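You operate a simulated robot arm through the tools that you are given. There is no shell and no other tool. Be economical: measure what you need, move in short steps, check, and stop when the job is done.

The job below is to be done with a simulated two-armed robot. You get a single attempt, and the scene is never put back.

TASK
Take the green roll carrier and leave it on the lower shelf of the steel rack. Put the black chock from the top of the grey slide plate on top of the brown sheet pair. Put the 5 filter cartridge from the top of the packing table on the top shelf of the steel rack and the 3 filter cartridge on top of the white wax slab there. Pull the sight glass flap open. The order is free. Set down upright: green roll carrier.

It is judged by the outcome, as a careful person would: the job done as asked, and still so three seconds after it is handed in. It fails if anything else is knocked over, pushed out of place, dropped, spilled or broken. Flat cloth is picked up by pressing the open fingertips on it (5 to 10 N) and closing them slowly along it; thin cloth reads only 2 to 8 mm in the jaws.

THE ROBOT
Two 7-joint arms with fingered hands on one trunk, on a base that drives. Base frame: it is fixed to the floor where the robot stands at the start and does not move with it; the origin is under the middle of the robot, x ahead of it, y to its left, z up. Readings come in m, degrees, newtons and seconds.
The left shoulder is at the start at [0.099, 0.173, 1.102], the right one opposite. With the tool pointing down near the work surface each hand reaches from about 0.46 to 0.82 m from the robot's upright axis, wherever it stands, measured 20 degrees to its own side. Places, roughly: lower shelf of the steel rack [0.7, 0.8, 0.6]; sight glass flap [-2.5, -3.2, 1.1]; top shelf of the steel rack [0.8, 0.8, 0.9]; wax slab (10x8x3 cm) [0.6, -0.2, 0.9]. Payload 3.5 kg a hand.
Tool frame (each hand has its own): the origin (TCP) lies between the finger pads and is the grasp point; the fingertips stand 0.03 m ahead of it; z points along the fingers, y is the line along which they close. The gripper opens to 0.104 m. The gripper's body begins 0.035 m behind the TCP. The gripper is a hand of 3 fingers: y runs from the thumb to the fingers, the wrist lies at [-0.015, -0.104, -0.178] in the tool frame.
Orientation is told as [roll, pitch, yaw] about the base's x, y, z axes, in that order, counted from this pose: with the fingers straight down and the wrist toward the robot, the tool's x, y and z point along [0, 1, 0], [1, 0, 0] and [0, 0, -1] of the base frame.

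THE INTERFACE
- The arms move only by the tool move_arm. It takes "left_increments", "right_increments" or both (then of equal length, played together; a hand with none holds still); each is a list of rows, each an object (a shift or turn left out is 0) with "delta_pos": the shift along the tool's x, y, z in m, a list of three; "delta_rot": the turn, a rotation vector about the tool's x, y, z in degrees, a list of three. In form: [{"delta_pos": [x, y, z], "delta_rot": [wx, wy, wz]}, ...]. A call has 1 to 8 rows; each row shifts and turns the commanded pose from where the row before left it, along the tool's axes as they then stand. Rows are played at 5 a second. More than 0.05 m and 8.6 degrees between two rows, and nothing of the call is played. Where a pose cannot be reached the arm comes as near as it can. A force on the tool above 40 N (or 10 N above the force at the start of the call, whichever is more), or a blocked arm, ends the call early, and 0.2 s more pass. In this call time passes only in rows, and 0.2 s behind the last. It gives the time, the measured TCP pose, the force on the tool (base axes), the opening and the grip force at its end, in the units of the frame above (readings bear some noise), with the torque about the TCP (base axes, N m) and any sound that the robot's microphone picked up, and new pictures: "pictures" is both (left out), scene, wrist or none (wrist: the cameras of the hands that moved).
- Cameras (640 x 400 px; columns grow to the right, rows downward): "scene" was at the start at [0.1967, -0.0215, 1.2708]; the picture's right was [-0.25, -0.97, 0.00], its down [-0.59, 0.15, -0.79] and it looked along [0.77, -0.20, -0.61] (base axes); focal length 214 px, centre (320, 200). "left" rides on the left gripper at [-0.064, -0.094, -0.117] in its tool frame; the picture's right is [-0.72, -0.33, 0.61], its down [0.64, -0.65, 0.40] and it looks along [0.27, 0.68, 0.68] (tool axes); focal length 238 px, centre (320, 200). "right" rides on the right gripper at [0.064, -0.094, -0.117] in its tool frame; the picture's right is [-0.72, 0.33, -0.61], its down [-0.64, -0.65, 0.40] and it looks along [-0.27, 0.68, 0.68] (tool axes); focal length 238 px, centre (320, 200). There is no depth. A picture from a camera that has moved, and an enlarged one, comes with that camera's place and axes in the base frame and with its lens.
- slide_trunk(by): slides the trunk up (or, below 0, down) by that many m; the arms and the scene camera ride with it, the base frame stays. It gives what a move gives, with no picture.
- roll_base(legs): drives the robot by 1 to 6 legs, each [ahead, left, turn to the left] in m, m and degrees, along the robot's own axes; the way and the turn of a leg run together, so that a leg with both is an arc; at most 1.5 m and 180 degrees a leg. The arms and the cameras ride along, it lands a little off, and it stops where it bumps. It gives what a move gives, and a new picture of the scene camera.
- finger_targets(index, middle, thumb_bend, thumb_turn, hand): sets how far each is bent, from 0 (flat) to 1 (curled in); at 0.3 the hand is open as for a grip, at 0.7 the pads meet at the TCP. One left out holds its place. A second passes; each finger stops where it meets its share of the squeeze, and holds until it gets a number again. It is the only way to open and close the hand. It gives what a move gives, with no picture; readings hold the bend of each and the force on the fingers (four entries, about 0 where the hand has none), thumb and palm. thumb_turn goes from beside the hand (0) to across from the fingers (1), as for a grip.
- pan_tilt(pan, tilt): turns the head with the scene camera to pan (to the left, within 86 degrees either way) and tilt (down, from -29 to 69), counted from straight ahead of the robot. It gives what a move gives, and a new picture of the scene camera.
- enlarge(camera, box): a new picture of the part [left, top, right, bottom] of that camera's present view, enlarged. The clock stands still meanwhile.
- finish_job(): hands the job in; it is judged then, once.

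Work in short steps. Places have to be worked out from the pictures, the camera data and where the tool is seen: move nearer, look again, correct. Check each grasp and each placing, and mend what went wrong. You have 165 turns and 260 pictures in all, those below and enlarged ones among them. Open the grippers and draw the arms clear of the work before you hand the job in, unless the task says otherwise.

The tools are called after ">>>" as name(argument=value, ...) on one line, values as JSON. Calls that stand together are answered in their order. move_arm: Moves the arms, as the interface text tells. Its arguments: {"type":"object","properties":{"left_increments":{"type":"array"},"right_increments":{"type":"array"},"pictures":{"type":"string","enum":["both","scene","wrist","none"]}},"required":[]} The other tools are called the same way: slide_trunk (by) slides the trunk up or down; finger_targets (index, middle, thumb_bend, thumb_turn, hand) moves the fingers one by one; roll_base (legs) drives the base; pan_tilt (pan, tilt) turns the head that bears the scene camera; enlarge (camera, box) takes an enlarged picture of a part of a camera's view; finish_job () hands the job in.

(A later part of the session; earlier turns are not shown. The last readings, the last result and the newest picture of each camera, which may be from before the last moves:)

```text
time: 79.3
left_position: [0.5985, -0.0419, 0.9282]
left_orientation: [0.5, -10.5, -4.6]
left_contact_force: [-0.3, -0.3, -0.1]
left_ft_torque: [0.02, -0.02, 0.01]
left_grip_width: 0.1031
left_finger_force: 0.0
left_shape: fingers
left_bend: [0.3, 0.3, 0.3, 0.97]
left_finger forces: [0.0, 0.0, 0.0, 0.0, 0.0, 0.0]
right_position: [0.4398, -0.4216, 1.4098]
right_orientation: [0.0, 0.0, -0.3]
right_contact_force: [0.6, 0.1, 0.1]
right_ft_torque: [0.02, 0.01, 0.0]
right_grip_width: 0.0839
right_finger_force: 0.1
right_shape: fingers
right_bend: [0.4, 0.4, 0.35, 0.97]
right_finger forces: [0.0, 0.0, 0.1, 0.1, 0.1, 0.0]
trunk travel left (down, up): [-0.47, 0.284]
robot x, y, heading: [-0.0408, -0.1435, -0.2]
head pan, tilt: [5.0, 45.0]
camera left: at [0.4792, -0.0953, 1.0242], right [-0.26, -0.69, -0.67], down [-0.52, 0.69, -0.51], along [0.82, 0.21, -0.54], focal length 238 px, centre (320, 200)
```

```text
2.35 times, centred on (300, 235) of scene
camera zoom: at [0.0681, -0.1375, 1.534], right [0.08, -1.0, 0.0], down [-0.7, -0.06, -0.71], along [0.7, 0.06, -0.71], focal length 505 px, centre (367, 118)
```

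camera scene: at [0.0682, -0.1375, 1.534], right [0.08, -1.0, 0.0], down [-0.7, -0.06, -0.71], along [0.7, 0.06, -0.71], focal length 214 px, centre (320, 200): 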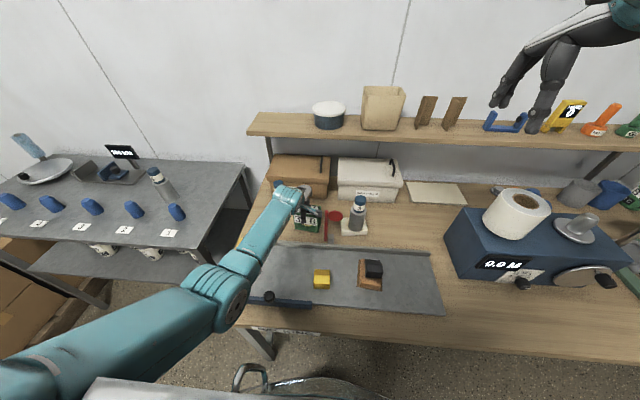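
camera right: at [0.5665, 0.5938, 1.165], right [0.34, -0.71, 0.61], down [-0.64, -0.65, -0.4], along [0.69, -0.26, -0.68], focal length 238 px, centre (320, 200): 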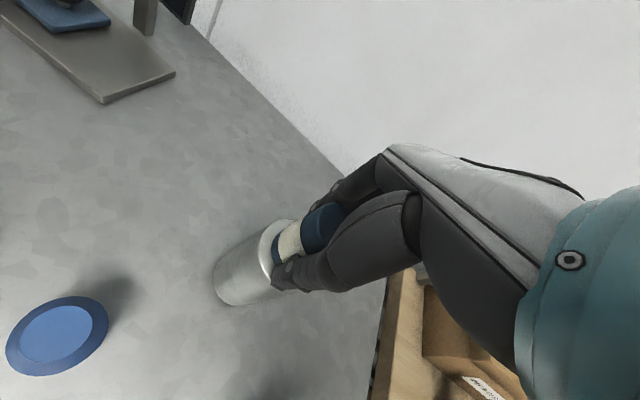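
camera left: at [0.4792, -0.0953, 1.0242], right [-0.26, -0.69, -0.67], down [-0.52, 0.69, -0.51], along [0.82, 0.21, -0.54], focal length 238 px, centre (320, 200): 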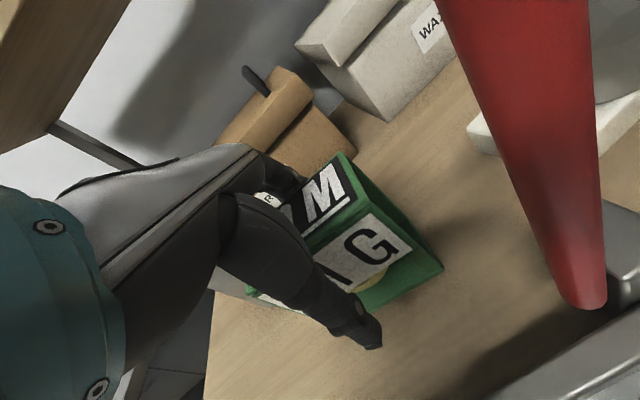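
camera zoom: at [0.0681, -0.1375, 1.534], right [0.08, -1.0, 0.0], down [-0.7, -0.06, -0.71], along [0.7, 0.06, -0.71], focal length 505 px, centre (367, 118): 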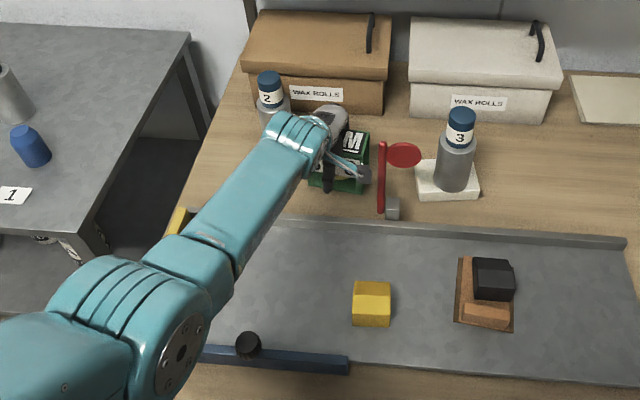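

The carrier sits between thumb and fingers. I close.

>>> finger_targets(hand="left", index=0.7, middle=0.7, thumb_bend=0.7)

>>> enlarge(camera="left", box=[200, 120, 460, 360])

```text
time: 80.3
left_position: [0.5987, -0.0428, 0.9298]
left_orientation: [0.5, -10.7, -4.6]
left_contact_force: [4.9, 1.0, 8.7]
left_ft_torque: [0.01, -0.01, 0.04]
left_grip_width: 0.0504
left_finger_force: 21.1
left_shape: fingers
left_bend: [0.58, 0.6, 0.48, 0.96]
left_finger forces: [13.9, 10.0, 0.0, 0.1, 18.4, 0.0]
right_position: [0.4398, -0.4199, 1.409]
right_orientation: [0.0, 0.0, -0.2]
right_contact_force: [-0.9, 0.0, -0.9]
right_ft_torque: [0.03, -0.01, -0.02]
right_grip_width: 0.084
right_finger_force: 0.0
right_shape: fingers
right_bend: [0.4, 0.4, 0.35, 0.97]
right_finger forces: [0.0, 0.0, 0.1, 0.0, 0.0, 0.1]
trunk travel left (down, up): [-0.47, 0.284]
robot x, y, heading: [-0.0382, -0.1436, -0.3]
head pan, tilt: [5.0, 45.0]
```

```text
1.67 times, centred on (330, 240) of left
camera zoom: at [0.4797, -0.0952, 1.0256], right [-0.26, -0.69, -0.67], down [-0.51, 0.69, -0.51], along [0.82, 0.21, -0.54], focal length 397 px, centre (303, 133)
```

zoom: 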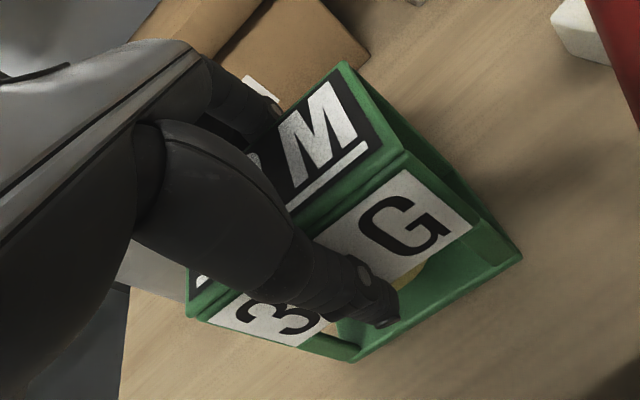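

Grip 50 mm, firm. Lift slowly and check.

>>> move_arm(left_increments=[{"delta_pos": [0, 0.001, -0.006]}, {"delta_pos": [0, 0.003, -0.014]}, {"delta_pos": [0, 0.006, -0.03]}], pictures="wrist")

>>> enlarge(camera="scene", box=[240, 150, 400, 260])

```text
time: 81.1
left_position: [0.5966, -0.0379, 0.9775]
left_orientation: [0.6, -10.3, -4.6]
left_contact_force: [0.2, -0.9, -4.9]
left_ft_torque: [0.0, -0.02, 0.01]
left_grip_width: 0.0505
left_finger_force: 19.6
left_shape: fingers
left_bend: [0.59, 0.61, 0.47, 0.96]
left_finger forces: [11.2, 8.8, 0.1, 0.1, 20.2, 0.0]
right_position: [0.4395, -0.4205, 1.4088]
right_orientation: [0.0, 0.1, -0.2]
right_contact_force: [0.2, -0.3, -0.2]
right_ft_torque: [0.03, -0.01, -0.01]
right_grip_width: 0.0841
right_finger_force: 0.0
right_shape: fingers
right_bend: [0.4, 0.4, 0.35, 0.97]
right_finger forces: [0.0, 0.1, 0.0, 0.1, 0.1, 0.1]
trunk travel left (down, up): [-0.47, 0.284]
robot x, y, heading: [-0.0384, -0.1465, -0.3]
head pan, tilt: [5.0, 45.0]
camera left: at [0.4781, -0.0922, 1.0741], right [-0.27, -0.69, -0.67], down [-0.52, 0.69, -0.51], along [0.81, 0.21, -0.54], focal length 238 px, centre (320, 200)
```

left: 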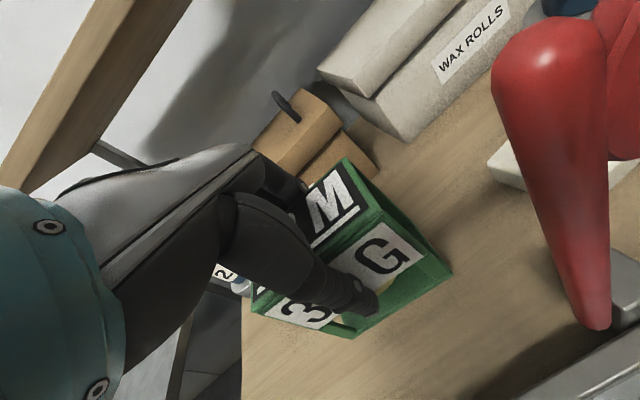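

```text
3.64 times, centred on (320, 205) of scene
camera zoom: at [0.0682, -0.1374, 1.534], right [0.08, -1.0, 0.0], down [-0.7, -0.06, -0.71], along [0.7, 0.06, -0.71], focal length 780 px, centre (320, 182)
```

zoom: 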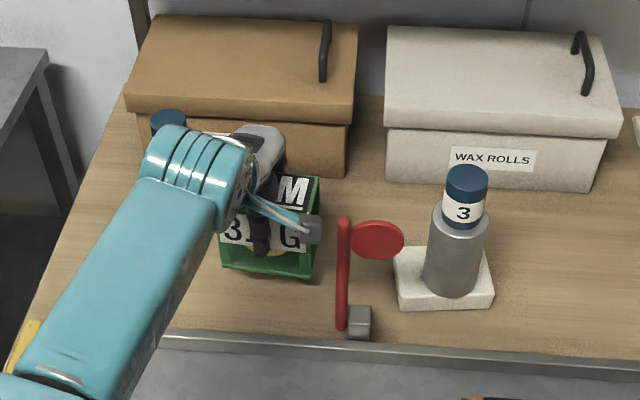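

Carrier is held (about 0.5 kg) and level. I raise the trunk for clearance, drive back, then left to the rack's left end.

>>> slide_trunk(by=0.1)

>>> roll_base(legs=[[-0.35, 0, 0], [0, 0.6, 0], [0, 0.57, 0]])

```text
time: 82.5
left_position: [0.5994, -0.0392, 1.0762]
left_orientation: [0.6, -10.4, -4.6]
left_contact_force: [0.8, 0.5, -4.5]
left_ft_torque: [0.02, -0.03, -0.04]
left_grip_width: 0.0507
left_finger_force: 19.6
left_shape: fingers
left_bend: [0.59, 0.61, 0.47, 0.96]
left_finger forces: [11.1, 8.8, 0.0, 0.0, 20.0, 0.1]
right_position: [0.4395, -0.4214, 1.5087]
right_orientation: [0.0, 0.1, -0.3]
right_contact_force: [0.0, 0.0, 0.1]
right_ft_torque: [-0.02, 0.0, 0.0]
right_grip_width: 0.0841
right_finger_force: 0.1
right_shape: fingers
right_bend: [0.4, 0.4, 0.35, 0.97]
right_finger forces: [0.0, 0.0, 0.1, 0.0, 0.0, 0.0]
trunk travel left (down, up): [-0.57, 0.184]
robot x, y, heading: [-0.0346, -0.1412, -0.2]
head pan, tilt: [5.0, 45.0]
```

```text
time: 90.5
left_position: [0.2443, 1.1375, 1.0767]
left_orientation: [0.6, -10.6, -3.3]
left_contact_force: [-0.1, 0.3, -3.6]
left_ft_torque: [0.0, -0.05, 0.01]
left_grip_width: 0.0506
left_finger_force: 20.2
left_shape: fingers
left_bend: [0.59, 0.61, 0.47, 0.96]
left_finger forces: [11.2, 8.7, 0.0, 0.0, 20.0, 0.0]
right_position: [0.095, 0.7523, 1.5097]
right_orientation: [0.0, 0.0, 1.0]
right_contact_force: [-0.5, 0.4, -0.4]
right_ft_torque: [-0.02, 0.02, 0.01]
right_grip_width: 0.0842
right_finger_force: 0.0
right_shape: fingers
right_bend: [0.4, 0.4, 0.35, 0.97]
right_finger forces: [0.0, 0.1, 0.1, 0.1, 0.0, 0.0]
trunk travel left (down, up): [-0.57, 0.184]
robot x, y, heading: [-0.3894, 1.0193, 1.0]
head pan, tilt: [5.0, 45.0]
camera scene: at [-0.2938, 1.0276, 1.6344], right [0.11, -0.99, 0.0], down [-0.7, -0.07, -0.71], along [0.7, 0.07, -0.71], focal length 214 px, centre (320, 200)
```

scene: 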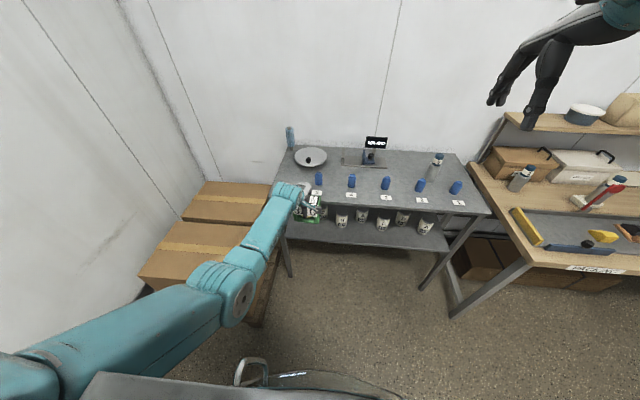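

I lower the trunk by 0.35 so the carrier comes to between the shelf levels, in front of the rack.

>>> slide_trunk(by=-0.3)

>>> pan_tilt(pan=15, tilt=40)

>>> enlarge(camera="left", box=[0, 0, 640, 400])

```text
time: 93.5
left_position: [0.2442, 1.1381, 0.7781]
left_orientation: [0.6, -10.4, -3.3]
left_contact_force: [1.1, 0.0, -4.3]
left_ft_torque: [0.01, -0.04, -0.01]
left_grip_width: 0.0505
left_finger_force: 20.3
left_shape: fingers
left_bend: [0.59, 0.61, 0.47, 0.96]
left_finger forces: [11.1, 8.8, 0.0, 0.0, 19.9, 0.0]
right_position: [0.0946, 0.751, 1.21]
right_orientation: [-0.1, 0.0, 1.0]
right_contact_force: [-0.1, -0.3, 0.1]
right_ft_torque: [-0.02, -0.03, -0.01]
right_grip_width: 0.084
right_finger_force: 0.1
right_shape: fingers
right_bend: [0.4, 0.4, 0.35, 0.97]
right_finger forces: [0.1, 0.0, 0.1, 0.1, 0.1, 0.0]
trunk travel left (down, up): [-0.27, 0.484]
robot x, y, heading: [-0.3856, 1.0205, 1.1]
head pan, tilt: [5.0, 45.0]
```

```text
time: 94.2
left_position: [0.2449, 1.1361, 0.7765]
left_orientation: [0.7, -10.4, -3.2]
left_contact_force: [0.2, -0.3, -4.0]
left_ft_torque: [-0.01, -0.06, 0.0]
left_grip_width: 0.0505
left_finger_force: 19.7
left_shape: fingers
left_bend: [0.59, 0.61, 0.47, 0.96]
left_finger forces: [11.1, 8.8, 0.0, 0.0, 20.1, 0.1]
right_position: [0.0955, 0.753, 1.2097]
right_orientation: [0.0, 0.0, 1.1]
right_contact_force: [0.0, 0.5, 0.8]
right_ft_torque: [-0.01, 0.01, 0.0]
right_grip_width: 0.0839
right_finger_force: 0.0
right_shape: fingers
right_bend: [0.4, 0.4, 0.35, 0.97]
right_finger forces: [0.0, 0.0, 0.0, 0.0, 0.0, 0.0]
trunk travel left (down, up): [-0.27, 0.484]
robot x, y, heading: [-0.3933, 1.0192, 1.2]
head pan, tilt: [15.0, 40.0]
camera scene: at [-0.2264, 1.0437, 1.339], right [0.28, -0.96, 0.0], down [-0.62, -0.18, -0.77], along [0.74, 0.21, -0.64], focal length 214 px, centre (320, 200)
```

scene: 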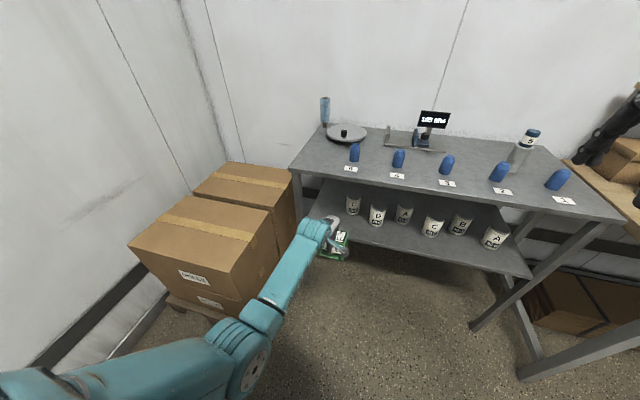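

```text
1.00 times, centred on (320, 200) of left
camera zoom: at [0.1267, 1.0805, 0.8741], right [-0.25, -0.7, -0.67], down [-0.53, 0.68, -0.51], along [0.81, 0.23, -0.54], focal length 238 px, centre (320, 200)
```

zoom: 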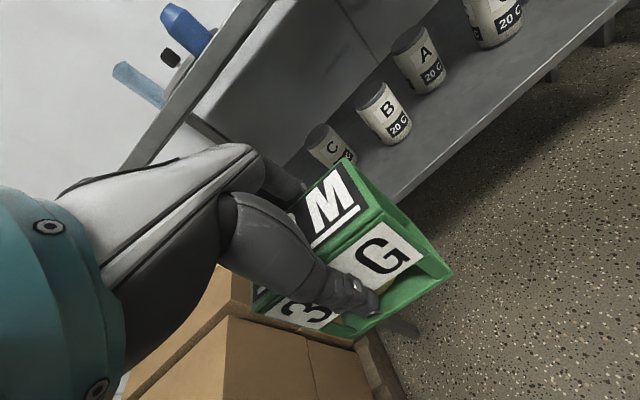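

Shelf lower front edge z≈0.60, spot near (0.48, 1.16) is free left of/in front of bottle C. I shift 2 cm left and lower the trunk so the carrier's bottom is ≈2.5 cm above the shelf level.

>>> move_arm(left_increments=[{"delta_pos": [0.02, 0, 0]}], pictures="none")

>>> slide_trunk(by=-0.07)

>>> roll_base(legs=[[0.1, 0, 0]])

>>> enlarge(camera="left", box=[0, 0, 640, 400])

>>> enlarge(camera="scene", box=[260, 130, 440, 280])

```text
time: 94.6
left_position: [0.246, 1.1569, 0.7783]
left_orientation: [0.6, -10.5, -3.3]
left_contact_force: [0.7, -0.3, -4.3]
left_ft_torque: [0.0, -0.05, 0.01]
left_grip_width: 0.0504
left_finger_force: 19.6
left_shape: fingers
left_bend: [0.59, 0.61, 0.47, 0.96]
left_finger forces: [11.1, 8.7, 0.0, 0.0, 19.9, 0.0]
right_position: [0.0951, 0.7532, 1.2098]
right_orientation: [0.0, 0.0, 0.9]
right_contact_force: [-0.4, -0.7, 0.0]
right_ft_torque: [-0.03, -0.01, -0.01]
right_grip_width: 0.0839
right_finger_force: 0.1
right_shape: fingers
right_bend: [0.4, 0.4, 0.35, 0.97]
right_finger forces: [0.0, 0.1, 0.0, 0.0, 0.0, 0.0]
trunk travel left (down, up): [-0.27, 0.484]
robot x, y, heading: [-0.3906, 1.0227, 1.0]
head pan, tilt: [15.0, 40.0]
```

```text
time: 95.7
left_position: [0.2458, 1.1576, 0.7085]
left_orientation: [0.7, -10.5, -3.3]
left_contact_force: [-0.1, 0.3, -4.5]
left_ft_torque: [0.02, -0.03, 0.01]
left_grip_width: 0.0508
left_finger_force: 19.6
left_shape: fingers
left_bend: [0.59, 0.61, 0.47, 0.96]
left_finger forces: [11.1, 8.7, 0.0, 0.0, 19.9, 0.0]
right_position: [0.0951, 0.7522, 1.1396]
right_orientation: [0.0, -0.1, 1.0]
right_contact_force: [-1.0, -0.9, 0.6]
right_ft_torque: [0.02, 0.0, -0.02]
right_grip_width: 0.0841
right_finger_force: 0.1
right_shape: fingers
right_bend: [0.4, 0.4, 0.35, 0.97]
right_finger forces: [0.1, 0.0, 0.1, 0.1, 0.0, 0.0]
trunk travel left (down, up): [-0.2, 0.554]
robot x, y, heading: [-0.3903, 1.0191, 0.9]
head pan, tilt: [15.0, 40.0]
```

```text
time: 96.9
left_position: [0.348, 1.1622, 0.7061]
left_orientation: [0.6, -10.4, -3.2]
left_contact_force: [-0.2, -0.6, -4.0]
left_ft_torque: [-0.02, -0.01, 0.03]
left_grip_width: 0.0504
left_finger_force: 20.2
left_shape: fingers
left_bend: [0.59, 0.61, 0.47, 0.96]
left_finger forces: [11.1, 8.8, 0.0, 0.0, 20.0, 0.1]
right_position: [0.1975, 0.7551, 1.1389]
right_orientation: [0.0, 0.1, 1.2]
right_contact_force: [0.1, -0.5, -0.7]
right_ft_torque: [0.01, 0.0, 0.01]
right_grip_width: 0.0841
right_finger_force: 0.0
right_shape: fingers
right_bend: [0.4, 0.4, 0.35, 0.97]
right_finger forces: [0.0, 0.1, 0.0, 0.1, 0.0, 0.1]
trunk travel left (down, up): [-0.2, 0.554]
robot x, y, heading: [-0.2869, 1.0193, 1.0]
head pan, tilt: [15.0, 40.0]
camera scene: at [-0.092, 1.0466, 1.2668], right [0.28, -0.96, 0.0], down [-0.62, -0.18, -0.77], along [0.74, 0.21, -0.64], focal length 214 px, centre (320, 200)
```

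scene: 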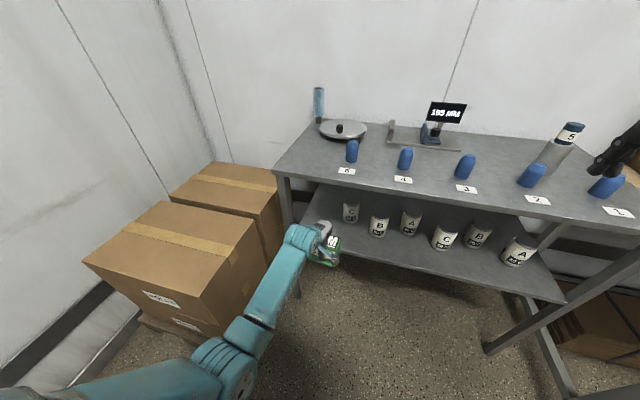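

```text
1.00 times, centred on (320, 200) of left
camera zoom: at [0.2299, 1.1033, 0.8038], right [-0.25, -0.7, -0.67], down [-0.53, 0.68, -0.51], along [0.81, 0.23, -0.54], focal length 238 px, centre (320, 200)
```

zoom: 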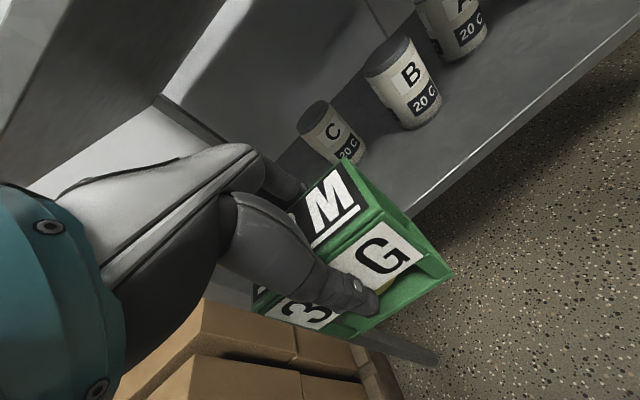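

```text
2.67 times, centred on (350, 205) of scene
camera zoom: at [-0.092, 1.0466, 1.2668], right [0.28, -0.96, 0.0], down [-0.62, -0.18, -0.77], along [0.74, 0.21, -0.64], focal length 572 px, centre (240, 187)
```

zoom: 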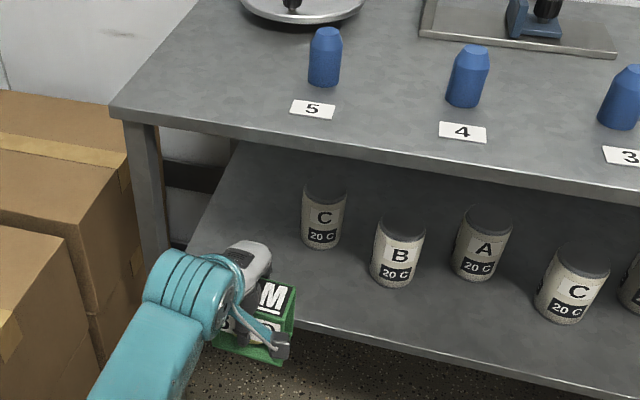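

Clear on all sides. I drive 0.07 m further and check the clearance under the top shelf.

>>> roll_base(legs=[[0.07, 0, 0]])

>>> enlarge(camera="scene", box=[260, 130, 440, 280])

>>> enlarge(camera="left", box=[0, 0, 640, 400])

```text
time: 97.9
left_position: [0.4183, 1.1631, 0.7063]
left_orientation: [0.5, -10.4, -3.2]
left_contact_force: [0.6, -0.4, -4.8]
left_ft_torque: [0.04, -0.02, -0.02]
left_grip_width: 0.0503
left_finger_force: 19.6
left_shape: fingers
left_bend: [0.59, 0.61, 0.47, 0.96]
left_finger forces: [11.2, 8.9, 0.1, 0.0, 20.0, 0.0]
right_position: [0.2699, 0.7581, 1.1402]
right_orientation: [-0.1, 0.0, 1.2]
right_contact_force: [0.2, 0.0, 0.4]
right_ft_torque: [0.02, 0.02, -0.02]
right_grip_width: 0.0839
right_finger_force: 0.1
right_shape: fingers
right_bend: [0.4, 0.4, 0.35, 0.97]
right_finger forces: [0.1, 0.0, 0.0, 0.0, 0.0, 0.0]
trunk travel left (down, up): [-0.2, 0.554]
robot x, y, heading: [-0.212, 1.0246, 0.9]
head pan, tilt: [15.0, 40.0]
camera scene: at [-0.0205, 1.0483, 1.2668], right [0.28, -0.96, 0.0], down [-0.62, -0.18, -0.77], along [0.73, 0.21, -0.64], focal length 214 px, centre (320, 200)
```

scene: 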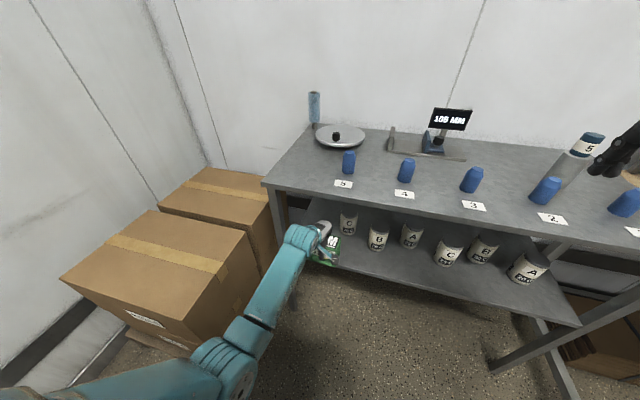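

```text
2.67 times, centred on (350, 205) of scene
camera zoom: at [-0.0205, 1.0483, 1.2668], right [0.28, -0.96, 0.0], down [-0.62, -0.18, -0.77], along [0.73, 0.21, -0.64], focal length 572 px, centre (240, 187)
```

zoom: 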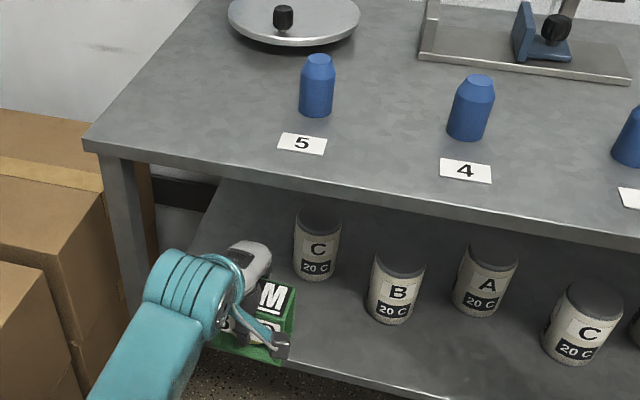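

```text
1.00 times, centred on (320, 200) of left
camera zoom: at [0.3012, 1.1053, 0.8037], right [-0.25, -0.7, -0.67], down [-0.53, 0.68, -0.51], along [0.81, 0.23, -0.54], focal length 238 px, centre (320, 200)
```

zoom: 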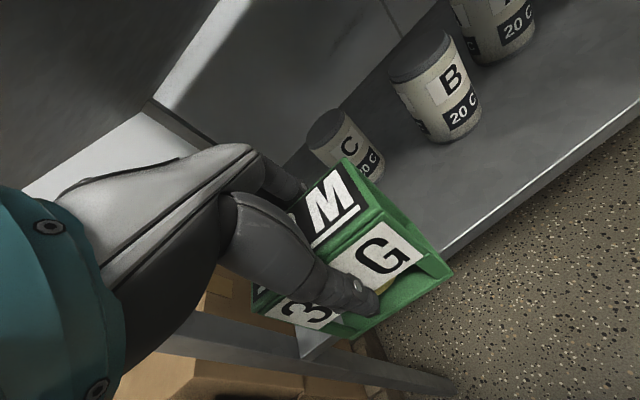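

Fine; 0.065 m more.

>>> roll_base(legs=[[0.065, 0, 0]])

>>> enlarge(camera="left", box=[0, 0, 640, 400])

>>> enlarge(camera="scene", box=[260, 130, 440, 280])

```text
time: 98.9
left_position: [0.4825, 1.1651, 0.7072]
left_orientation: [0.5, -10.3, -3.1]
left_contact_force: [0.4, 0.1, -4.3]
left_ft_torque: [0.04, -0.01, 0.03]
left_grip_width: 0.0508
left_finger_force: 20.4
left_shape: fingers
left_bend: [0.59, 0.61, 0.47, 0.96]
left_finger forces: [11.2, 8.9, 0.0, 0.1, 20.1, 0.0]
right_position: [0.3332, 0.7594, 1.1402]
right_orientation: [0.1, 0.0, 1.2]
right_contact_force: [-0.1, 0.6, -0.5]
right_ft_torque: [0.03, 0.03, 0.0]
right_grip_width: 0.084
right_finger_force: 0.0
right_shape: fingers
right_bend: [0.4, 0.4, 0.35, 0.97]
right_finger forces: [0.0, 0.1, 0.0, 0.1, 0.0, 0.0]
trunk travel left (down, up): [-0.2, 0.554]
robot x, y, heading: [-0.1526, 1.0223, 1.2]
head pan, tilt: [15.0, 40.0]
camera scene: at [0.0437, 1.0496, 1.2668], right [0.28, -0.96, 0.0], down [-0.62, -0.18, -0.77], along [0.73, 0.21, -0.64], focal length 214 px, centre (320, 200)
```

scene: 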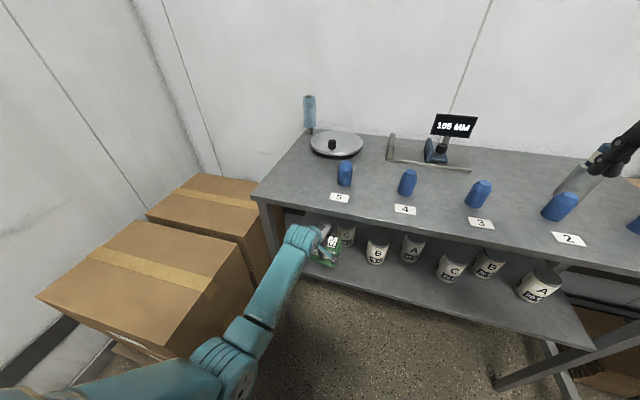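

```text
1.00 times, centred on (320, 200) of left
camera zoom: at [0.3655, 1.1065, 0.8036], right [-0.25, -0.7, -0.67], down [-0.53, 0.68, -0.51], along [0.81, 0.23, -0.54], focal length 238 px, centre (320, 200)
```

zoom: 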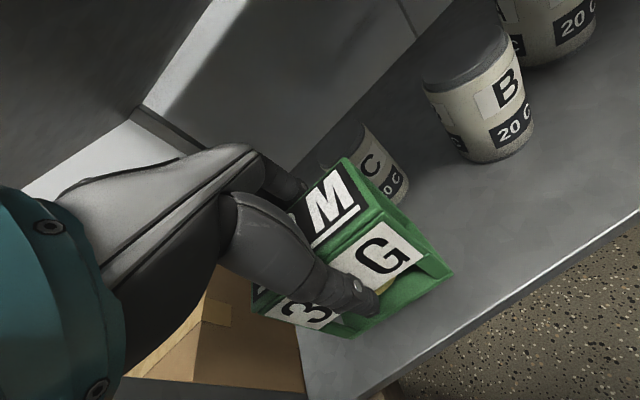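

```text
2.67 times, centred on (350, 205) of scene
camera zoom: at [0.0437, 1.0496, 1.2668], right [0.28, -0.96, 0.0], down [-0.62, -0.18, -0.77], along [0.73, 0.21, -0.64], focal length 572 px, centre (240, 187)
```

zoom: 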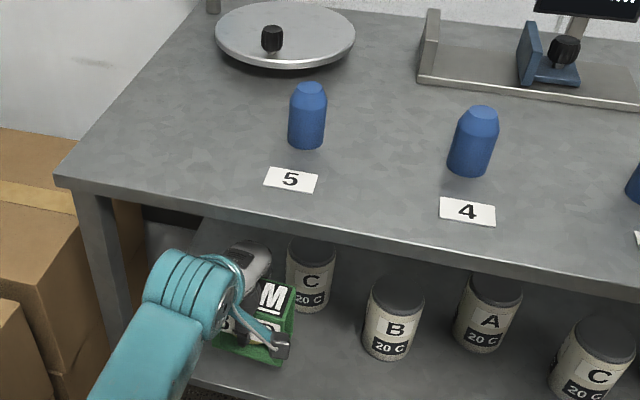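

The carrier is over the shelf. I lower with the arm in small steps to contact, adding 1 cm forward.

>>> move_arm(left_increments=[{"delta_pos": [0, 0.01, 0.007]}, {"delta_pos": [0, -0.0015, 0.008]}, {"delta_pos": [0, -0.001, 0.004]}], pictures="none")

```text
time: 99.7
left_position: [0.4929, 1.1637, 0.6891]
left_orientation: [0.6, -10.4, -3.2]
left_contact_force: [0.6, 0.0, -4.4]
left_ft_torque: [0.01, -0.05, 0.0]
left_grip_width: 0.0505
left_finger_force: 20.1
left_shape: fingers
left_bend: [0.59, 0.61, 0.47, 0.96]
left_finger forces: [11.2, 8.7, 0.0, 0.0, 20.0, 0.1]
right_position: [0.3333, 0.7587, 1.1399]
right_orientation: [0.0, 0.0, 1.2]
right_contact_force: [0.3, 0.5, -0.5]
right_ft_torque: [-0.01, 0.02, 0.0]
right_grip_width: 0.0841
right_finger_force: 0.0
right_shape: fingers
right_bend: [0.4, 0.4, 0.35, 0.97]
right_finger forces: [0.1, 0.1, 0.0, 0.0, 0.1, 0.0]
trunk travel left (down, up): [-0.2, 0.554]
robot x, y, heading: [-0.1522, 1.0237, 0.9]
head pan, tilt: [15.0, 40.0]
```

>>> move_arm(left_increments=[{"delta_pos": [0, -0.0007, 0.004]}, {"delta_pos": [0, -0.0005, 0.003]}, {"delta_pos": [0, -0.0004, 0.002]}, {"delta_pos": [0, -0.0004, 0.002]}], pictures="wrist")

```text
time: 100.7
left_position: [0.4942, 1.1638, 0.6775]
left_orientation: [0.6, -10.4, -3.2]
left_contact_force: [-0.3, -0.4, -3.0]
left_ft_torque: [0.02, -0.04, -0.02]
left_grip_width: 0.0504
left_finger_force: 19.7
left_shape: fingers
left_bend: [0.59, 0.61, 0.47, 0.96]
left_finger forces: [11.2, 8.8, 0.1, 0.0, 20.0, 0.0]
right_position: [0.3326, 0.7584, 1.1401]
right_orientation: [-0.1, -0.1, 1.2]
right_contact_force: [0.3, 0.3, -0.4]
right_ft_torque: [-0.01, 0.01, -0.01]
right_grip_width: 0.0841
right_finger_force: 0.1
right_shape: fingers
right_bend: [0.4, 0.4, 0.35, 0.97]
right_finger forces: [0.1, 0.0, 0.0, 0.1, 0.0, 0.0]
trunk travel left (down, up): [-0.2, 0.554]
robot x, y, heading: [-0.1512, 1.0269, 1.0]
head pan, tilt: [15.0, 40.0]
camera left: at [0.3758, 1.1061, 0.7749], right [-0.25, -0.7, -0.67], down [-0.53, 0.68, -0.51], along [0.81, 0.23, -0.54], focal length 238 px, centre (320, 200)
```

left: 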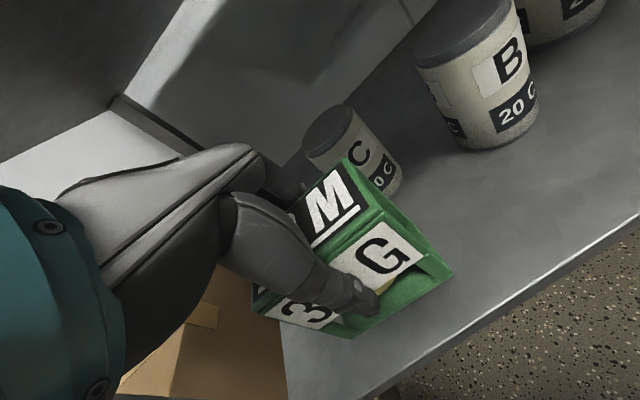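

Not touching yet; further down in small steps.

>>> move_arm(left_increments=[{"delta_pos": [0, -0.0005, 0.003]}, {"delta_pos": [0, -0.0004, 0.002]}, {"delta_pos": [0, -0.0004, 0.002]}, {"delta_pos": [0, -0.0004, 0.002]}], pictures="none")

```text
time: 101.7
left_position: [0.4937, 1.1632, 0.6675]
left_orientation: [0.6, -10.3, -3.1]
left_contact_force: [0.3, 0.1, -3.6]
left_ft_torque: [0.02, -0.04, 0.02]
left_grip_width: 0.0504
left_finger_force: 20.2
left_shape: fingers
left_bend: [0.59, 0.61, 0.47, 0.96]
left_finger forces: [11.2, 8.8, 0.0, 0.0, 19.9, 0.0]
right_position: [0.332, 0.7589, 1.1413]
right_orientation: [0.0, 0.0, 1.2]
right_contact_force: [-0.1, 0.4, 0.2]
right_ft_torque: [-0.03, 0.01, 0.01]
right_grip_width: 0.0841
right_finger_force: 0.1
right_shape: fingers
right_bend: [0.4, 0.4, 0.35, 0.97]
right_finger forces: [0.0, 0.0, 0.1, 0.0, 0.0, 0.0]
trunk travel left (down, up): [-0.2, 0.554]
robot x, y, heading: [-0.1535, 1.0249, 1.3]
head pan, tilt: [15.0, 40.0]
```

>>> move_arm(left_increments=[{"delta_pos": [0, -0.0005, 0.003]}, {"delta_pos": [0, -0.0004, 0.002]}, {"delta_pos": [0, -0.0004, 0.002]}, {"delta_pos": [0, -0.0004, 0.002]}], pictures="wrist")

```text
time: 102.7
left_position: [0.4927, 1.1635, 0.6607]
left_orientation: [0.6, -10.4, -3.2]
left_contact_force: [-0.1, -1.0, -4.5]
left_ft_torque: [0.01, -0.05, -0.02]
left_grip_width: 0.0507
left_finger_force: 20.3
left_shape: fingers
left_bend: [0.59, 0.61, 0.47, 0.96]
left_finger forces: [11.1, 8.8, 0.0, 0.1, 20.0, 0.0]
right_position: [0.3324, 0.7582, 1.1395]
right_orientation: [0.0, 0.0, 1.2]
right_contact_force: [0.4, -0.1, 0.1]
right_ft_torque: [0.02, -0.01, -0.03]
right_grip_width: 0.0839
right_finger_force: 0.0
right_shape: fingers
right_bend: [0.4, 0.4, 0.35, 0.97]
right_finger forces: [0.0, 0.1, 0.1, 0.0, 0.1, 0.0]
trunk travel left (down, up): [-0.2, 0.554]
robot x, y, heading: [-0.1539, 1.0221, 1.1]
head pan, tilt: [15.0, 40.0]
camera left: at [0.3758, 1.1067, 0.7572], right [-0.25, -0.7, -0.67], down [-0.53, 0.68, -0.51], along [0.81, 0.23, -0.54], focal length 238 px, centre (320, 200)
```

left: 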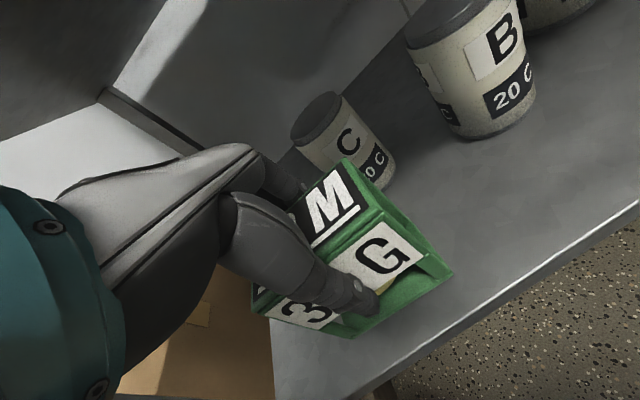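

Still free. Continue lowering.

>>> move_arm(left_increments=[{"delta_pos": [0, -0.0004, 0.0025]}, {"delta_pos": [0, -0.0004, 0.002]}, {"delta_pos": [0, -0.0004, 0.002]}, {"delta_pos": [0, -0.0004, 0.002]}], pictures="none")

>>> move_arm(left_increments=[{"delta_pos": [0, -0.0004, 0.002]}, {"delta_pos": [0, -0.0004, 0.002]}, {"delta_pos": [0, -0.0004, 0.002]}], pictures="none")

```text
time: 103.7
left_position: [0.4922, 1.1642, 0.6496]
left_orientation: [0.6, -10.4, -3.2]
left_contact_force: [-0.7, 0.3, -4.0]
left_ft_torque: [0.05, -0.02, -0.03]
left_grip_width: 0.0505
left_finger_force: 20.3
left_shape: fingers
left_bend: [0.59, 0.61, 0.47, 0.96]
left_finger forces: [11.3, 8.8, 0.1, 0.0, 20.0, 0.1]
right_position: [0.3326, 0.7581, 1.1409]
right_orientation: [-0.1, 0.0, 1.2]
right_contact_force: [0.7, -0.1, -0.1]
right_ft_torque: [-0.02, 0.02, 0.01]
right_grip_width: 0.0841
right_finger_force: 0.0
right_shape: fingers
right_bend: [0.4, 0.4, 0.35, 0.97]
right_finger forces: [0.0, 0.1, 0.0, 0.0, 0.1, 0.0]
trunk travel left (down, up): [-0.2, 0.554]
robot x, y, heading: [-0.1505, 1.0233, 1.2]
head pan, tilt: [15.0, 40.0]
```

```text
time: 104.5
left_position: [0.4914, 1.1648, 0.6431]
left_orientation: [0.6, -10.3, -3.2]
left_contact_force: [0.4, 1.1, -4.4]
left_ft_torque: [-0.01, -0.04, 0.0]
left_grip_width: 0.0507
left_finger_force: 20.2
left_shape: fingers
left_bend: [0.59, 0.61, 0.47, 0.96]
left_finger forces: [11.2, 8.7, 0.0, 0.1, 20.1, 0.0]
right_position: [0.3348, 0.7572, 1.14]
right_orientation: [-0.1, 0.0, 1.2]
right_contact_force: [-0.3, 0.4, -1.1]
right_ft_torque: [-0.01, 0.0, -0.01]
right_grip_width: 0.084
right_finger_force: 0.0
right_shape: fingers
right_bend: [0.4, 0.4, 0.35, 0.97]
right_finger forces: [0.1, 0.0, 0.0, 0.1, 0.0, 0.0]
trunk travel left (down, up): [-0.2, 0.554]
robot x, y, heading: [-0.1497, 1.0231, 1.4]
head pan, tilt: [15.0, 40.0]
```

Bottom is at ≈0.564 and still free; I check where the shelf is with a picture.

>>> enlarge(camera="left", box=[240, 150, 560, 400])

>>> enlarge(camera="scene", box=[260, 130, 440, 280])

```text
1.60 times, centred on (400, 275) of left
camera zoom: at [0.3745, 1.1067, 0.7409], right [-0.25, -0.7, -0.67], down [-0.53, 0.68, -0.51], along [0.81, 0.23, -0.54], focal length 381 px, centre (192, 80)
```

zoom: 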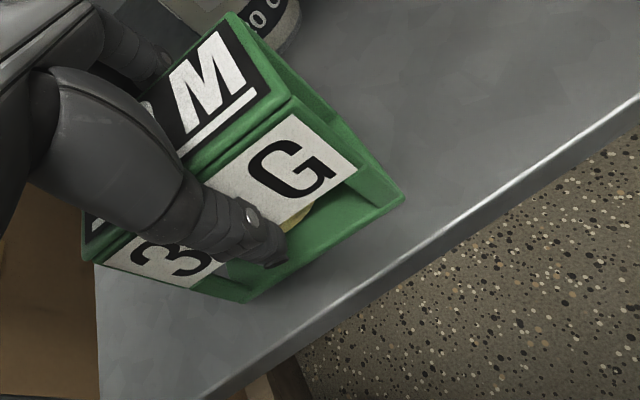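

```text
2.67 times, centred on (350, 205) of scene
camera zoom: at [0.0428, 1.0496, 1.2669], right [0.28, -0.96, 0.0], down [-0.62, -0.18, -0.77], along [0.74, 0.21, -0.64], focal length 572 px, centre (240, 187)
```

zoom: 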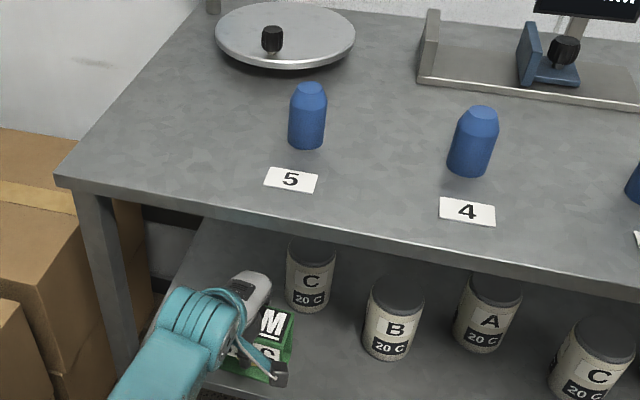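

The carrier lies about 2 cm inside the shelf's front edge and near the surface. Continue to contact.

>>> move_arm(left_increments=[{"delta_pos": [0, 0.003, 0.002]}, {"delta_pos": [0, 0.003, 0.002]}, {"delta_pos": [0, -0.0004, 0.002]}], pictures="none")

>>> move_arm(left_increments=[{"delta_pos": [0, -0.0004, 0.002]}, {"delta_pos": [0, -0.0004, 0.002]}, {"delta_pos": [0, -0.0004, 0.002]}], pictures="none")

```text
time: 105.3
left_position: [0.4986, 1.1633, 0.6389]
left_orientation: [0.6, -10.4, -3.2]
left_contact_force: [0.3, 0.3, -3.3]
left_ft_torque: [0.06, -0.01, 0.02]
left_grip_width: 0.0505
left_finger_force: 20.5
left_shape: fingers
left_bend: [0.59, 0.61, 0.47, 0.96]
left_finger forces: [11.2, 8.8, 0.1, 0.1, 19.9, 0.1]
right_position: [0.333, 0.7577, 1.1402]
right_orientation: [0.1, 0.0, 1.2]
right_contact_force: [0.3, -0.2, -0.5]
right_ft_torque: [-0.02, -0.02, 0.0]
right_grip_width: 0.0841
right_finger_force: 0.0
right_shape: fingers
right_bend: [0.4, 0.4, 0.35, 0.97]
right_finger forces: [0.0, 0.0, 0.0, 0.1, 0.0, 0.0]
trunk travel left (down, up): [-0.2, 0.554]
robot x, y, heading: [-0.1518, 1.0268, 1.2]
head pan, tilt: [15.0, 40.0]
```

```text
time: 106.1
left_position: [0.5009, 1.1613, 0.639]
left_orientation: [0.6, -10.9, -3.1]
left_contact_force: [0.2, 1.1, 14.9]
left_ft_torque: [-0.01, 0.64, 0.02]
left_grip_width: 0.0508
left_finger_force: 21.1
left_shape: fingers
left_bend: [0.59, 0.62, 0.47, 0.96]
left_finger forces: [12.6, 8.4, 0.1, 0.1, 21.3, 0.1]
right_position: [0.3302, 0.7578, 1.1416]
right_orientation: [0.0, -0.1, 1.2]
right_contact_force: [0.0, 0.6, -0.5]
right_ft_torque: [-0.06, -0.03, 0.0]
right_grip_width: 0.084
right_finger_force: 0.0
right_shape: fingers
right_bend: [0.4, 0.4, 0.35, 0.97]
right_finger forces: [0.0, 0.1, 0.0, 0.0, 0.1, 0.0]
trunk travel left (down, up): [-0.2, 0.554]
robot x, y, heading: [-0.1501, 1.0227, 1.0]
head pan, tilt: [15.0, 40.0]
```

Contact (15 N, shelf at ≈0.56). I ease 4 mm, then open fingers and thumb together a little.

>>> move_arm(left_increments=[{"delta_pos": [0, 0.0006, -0.003]}], pictures="none")

>>> finger_targets(hand="left", index=0.54, middle=0.56, thumb_bend=0.42)

>>> enlarge(camera="left", box=[240, 150, 560, 400])

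```text
time: 106.5
left_position: [0.4984, 1.1634, 0.6389]
left_orientation: [0.5, -10.6, -3.2]
left_contact_force: [3.6, -1.5, 10.4]
left_ft_torque: [0.01, 0.18, 0.05]
left_grip_width: 0.0508
left_finger_force: 21.0
left_shape: fingers
left_bend: [0.59, 0.62, 0.47, 0.96]
left_finger forces: [13.0, 9.6, 0.0, 0.0, 18.7, 0.1]
right_position: [0.3316, 0.7571, 1.1399]
right_orientation: [0.0, 0.0, 1.2]
right_contact_force: [-0.3, 0.3, 0.0]
right_ft_torque: [-0.01, -0.03, 0.01]
right_grip_width: 0.0838
right_finger_force: 0.0
right_shape: fingers
right_bend: [0.4, 0.4, 0.35, 0.97]
right_finger forces: [0.0, 0.0, 0.0, 0.0, 0.0, 0.0]
trunk travel left (down, up): [-0.2, 0.554]
robot x, y, heading: [-0.155, 1.0229, 1.2]
head pan, tilt: [15.0, 40.0]
```

```text
time: 107.5
left_position: [0.4983, 1.1629, 0.637]
left_orientation: [0.6, -10.3, -3.2]
left_contact_force: [1.2, -1.1, -0.1]
left_ft_torque: [0.04, 0.03, 0.04]
left_grip_width: 0.0595
left_finger_force: 1.6
left_shape: fingers
left_bend: [0.53, 0.56, 0.41, 0.97]
left_finger forces: [2.1, 0.0, 0.0, 0.0, 1.2, 0.0]
right_position: [0.3321, 0.7578, 1.1402]
right_orientation: [0.0, 0.1, 1.1]
right_contact_force: [-0.3, -0.1, -1.1]
right_ft_torque: [0.01, -0.02, 0.03]
right_grip_width: 0.0839
right_finger_force: 0.0
right_shape: fingers
right_bend: [0.4, 0.4, 0.35, 0.97]
right_finger forces: [0.1, 0.1, 0.1, 0.0, 0.0, 0.0]
trunk travel left (down, up): [-0.2, 0.554]
robot x, y, heading: [-0.1543, 1.0255, 1.1]
head pan, tilt: [15.0, 40.0]
```

```text
1.60 times, centred on (400, 275) of left
camera zoom: at [0.3807, 1.1062, 0.7338], right [-0.25, -0.7, -0.67], down [-0.53, 0.68, -0.51], along [0.81, 0.23, -0.54], focal length 381 px, centre (192, 80)
```

zoom: 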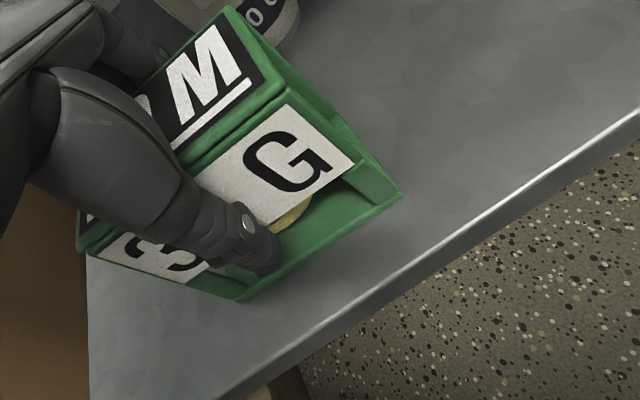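

Set down and released lightly. I open wider, lift 6 cm, then back out by driving.

>>> finger_targets(hand="left", index=0.42, middle=0.42, thumb_bend=0.3)

>>> enlarge(camera="left", box=[240, 150, 560, 400])

>>> move_arm(left_increments=[{"delta_pos": [0, 0.0018, -0.01]}, {"delta_pos": [0, 0.0036, -0.02]}, {"delta_pos": [0, 0.0036, -0.02]}, {"delta_pos": [0, 0.003, -0.016]}], pictures="wrist")

```text
time: 108.5
left_position: [0.4997, 1.1646, 0.6376]
left_orientation: [0.5, -10.4, -3.2]
left_contact_force: [0.2, 0.0, -0.7]
left_ft_torque: [-0.01, -0.01, 0.01]
left_grip_width: 0.0876
left_finger_force: 0.0
left_shape: fingers
left_bend: [0.42, 0.42, 0.3, 0.97]
left_finger forces: [0.0, 0.0, 0.0, 0.1, 0.0, 0.1]
right_position: [0.3328, 0.7583, 1.1406]
right_orientation: [0.1, -0.1, 1.2]
right_contact_force: [0.0, 0.2, 0.2]
right_ft_torque: [0.0, 0.0, 0.01]
right_grip_width: 0.0839
right_finger_force: 0.0
right_shape: fingers
right_bend: [0.4, 0.4, 0.35, 0.97]
right_finger forces: [0.1, 0.0, 0.1, 0.0, 0.1, 0.0]
trunk travel left (down, up): [-0.2, 0.554]
robot x, y, heading: [-0.1489, 1.0223, 1.1]
head pan, tilt: [15.0, 40.0]
```

```text
1.60 times, centred on (400, 275) of left
camera zoom: at [0.381, 1.1062, 0.7343], right [-0.25, -0.7, -0.67], down [-0.53, 0.68, -0.51], along [0.81, 0.23, -0.54], focal length 381 px, centre (192, 80)
```

zoom: 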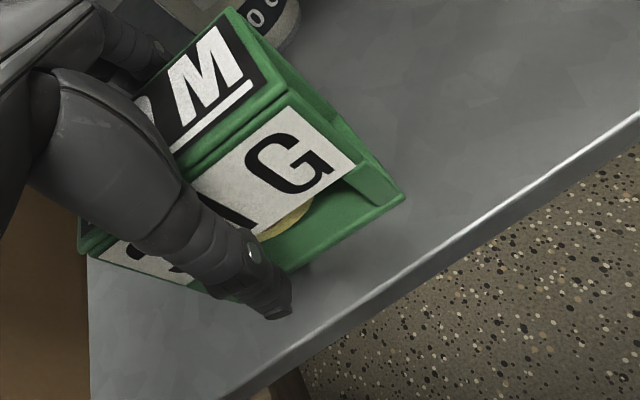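

```text
time: 109.5
left_position: [0.4981, 1.164, 0.7041]
left_orientation: [0.6, -10.4, -3.2]
left_contact_force: [0.2, 0.4, -1.0]
left_ft_torque: [0.03, -0.01, 0.04]
left_grip_width: 0.0875
left_finger_force: 0.0
left_shape: fingers
left_bend: [0.42, 0.42, 0.3, 0.97]
left_finger forces: [0.0, 0.0, 0.1, 0.1, 0.1, 0.0]
right_position: [0.3321, 0.7582, 1.1398]
right_orientation: [0.0, 0.0, 1.2]
right_contact_force: [-0.4, -0.2, 0.0]
right_ft_torque: [-0.01, 0.01, -0.02]
right_grip_width: 0.0841
right_finger_force: 0.0
right_shape: fingers
right_bend: [0.4, 0.4, 0.35, 0.97]
right_finger forces: [0.0, 0.0, 0.0, 0.1, 0.0, 0.0]
trunk travel left (down, up): [-0.2, 0.554]
robot x, y, heading: [-0.1496, 1.0225, 1.2]
head pan, tilt: [15.0, 40.0]
camera left: at [0.3805, 1.1062, 0.8019], right [-0.25, -0.7, -0.67], down [-0.53, 0.68, -0.51], along [0.81, 0.23, -0.54], focal length 238 px, centre (320, 200)
```

left: 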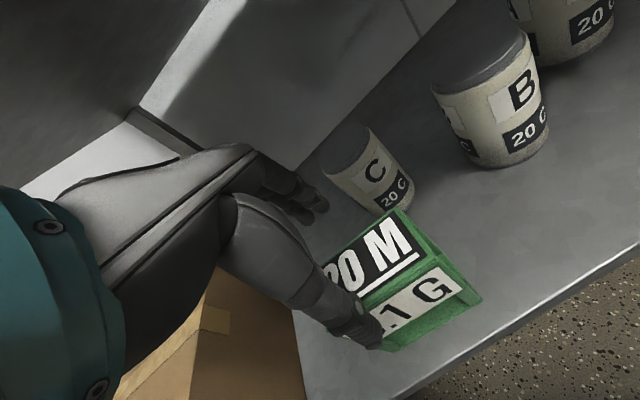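

Carrier stands upright; fingertips are 3 cm above it. I back out.

>>> roll_base(legs=[[-0.35, 0, 0]])

>>> enlarge(camera="left", box=[0, 0, 640, 400])

```text
time: 111.7
left_position: [0.1537, 1.1585, 0.7054]
left_orientation: [0.6, -10.4, -2.9]
left_contact_force: [-0.3, -0.1, 0.3]
left_ft_torque: [-0.02, 0.01, 0.04]
left_grip_width: 0.0875
left_finger_force: 0.1
left_shape: fingers
left_bend: [0.42, 0.42, 0.3, 0.97]
left_finger forces: [0.0, 0.0, 0.0, 0.1, 0.0, 0.1]
right_position: [-0.011, 0.7526, 1.1401]
right_orientation: [0.0, 0.0, 1.4]
right_contact_force: [0.3, 0.5, 0.2]
right_ft_torque: [0.03, 0.01, 0.02]
right_grip_width: 0.0839
right_finger_force: 0.0
right_shape: fingers
right_bend: [0.4, 0.4, 0.35, 0.97]
right_finger forces: [0.0, 0.0, 0.1, 0.0, 0.0, 0.1]
trunk travel left (down, up): [-0.2, 0.554]
robot x, y, heading: [-0.4981, 1.0149, 1.3]
head pan, tilt: [15.0, 40.0]
camera scene: at [-0.3024, 1.0425, 1.2671], right [0.28, -0.96, 0.0], down [-0.62, -0.18, -0.77], along [0.74, 0.22, -0.64], focal length 214 px, centre (320, 200)
```

scene: 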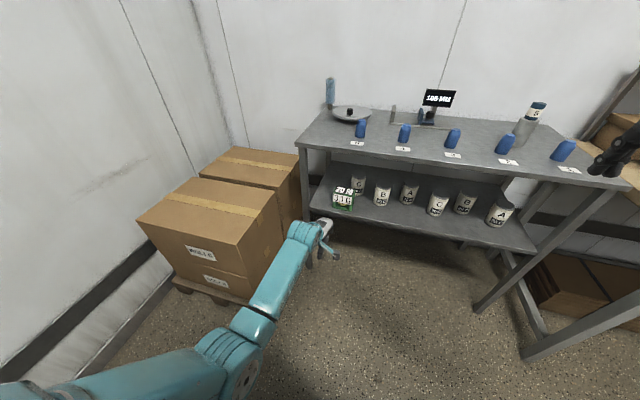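

```text
1.00 times, centred on (320, 200) of left
camera zoom: at [0.0358, 1.1006, 0.802], right [-0.24, -0.7, -0.67], down [-0.54, 0.67, -0.51], along [0.81, 0.23, -0.54], focal length 238 px, centre (320, 200)
```

zoom: 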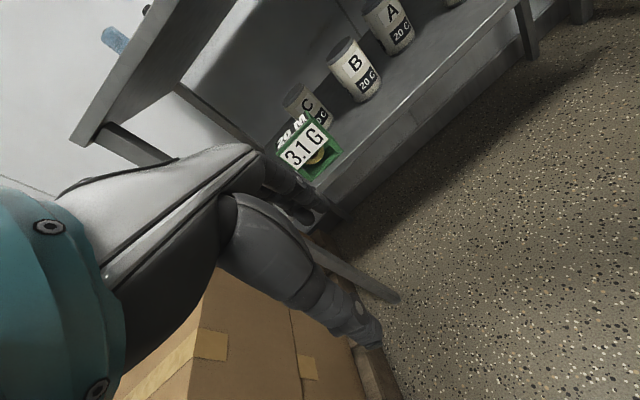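

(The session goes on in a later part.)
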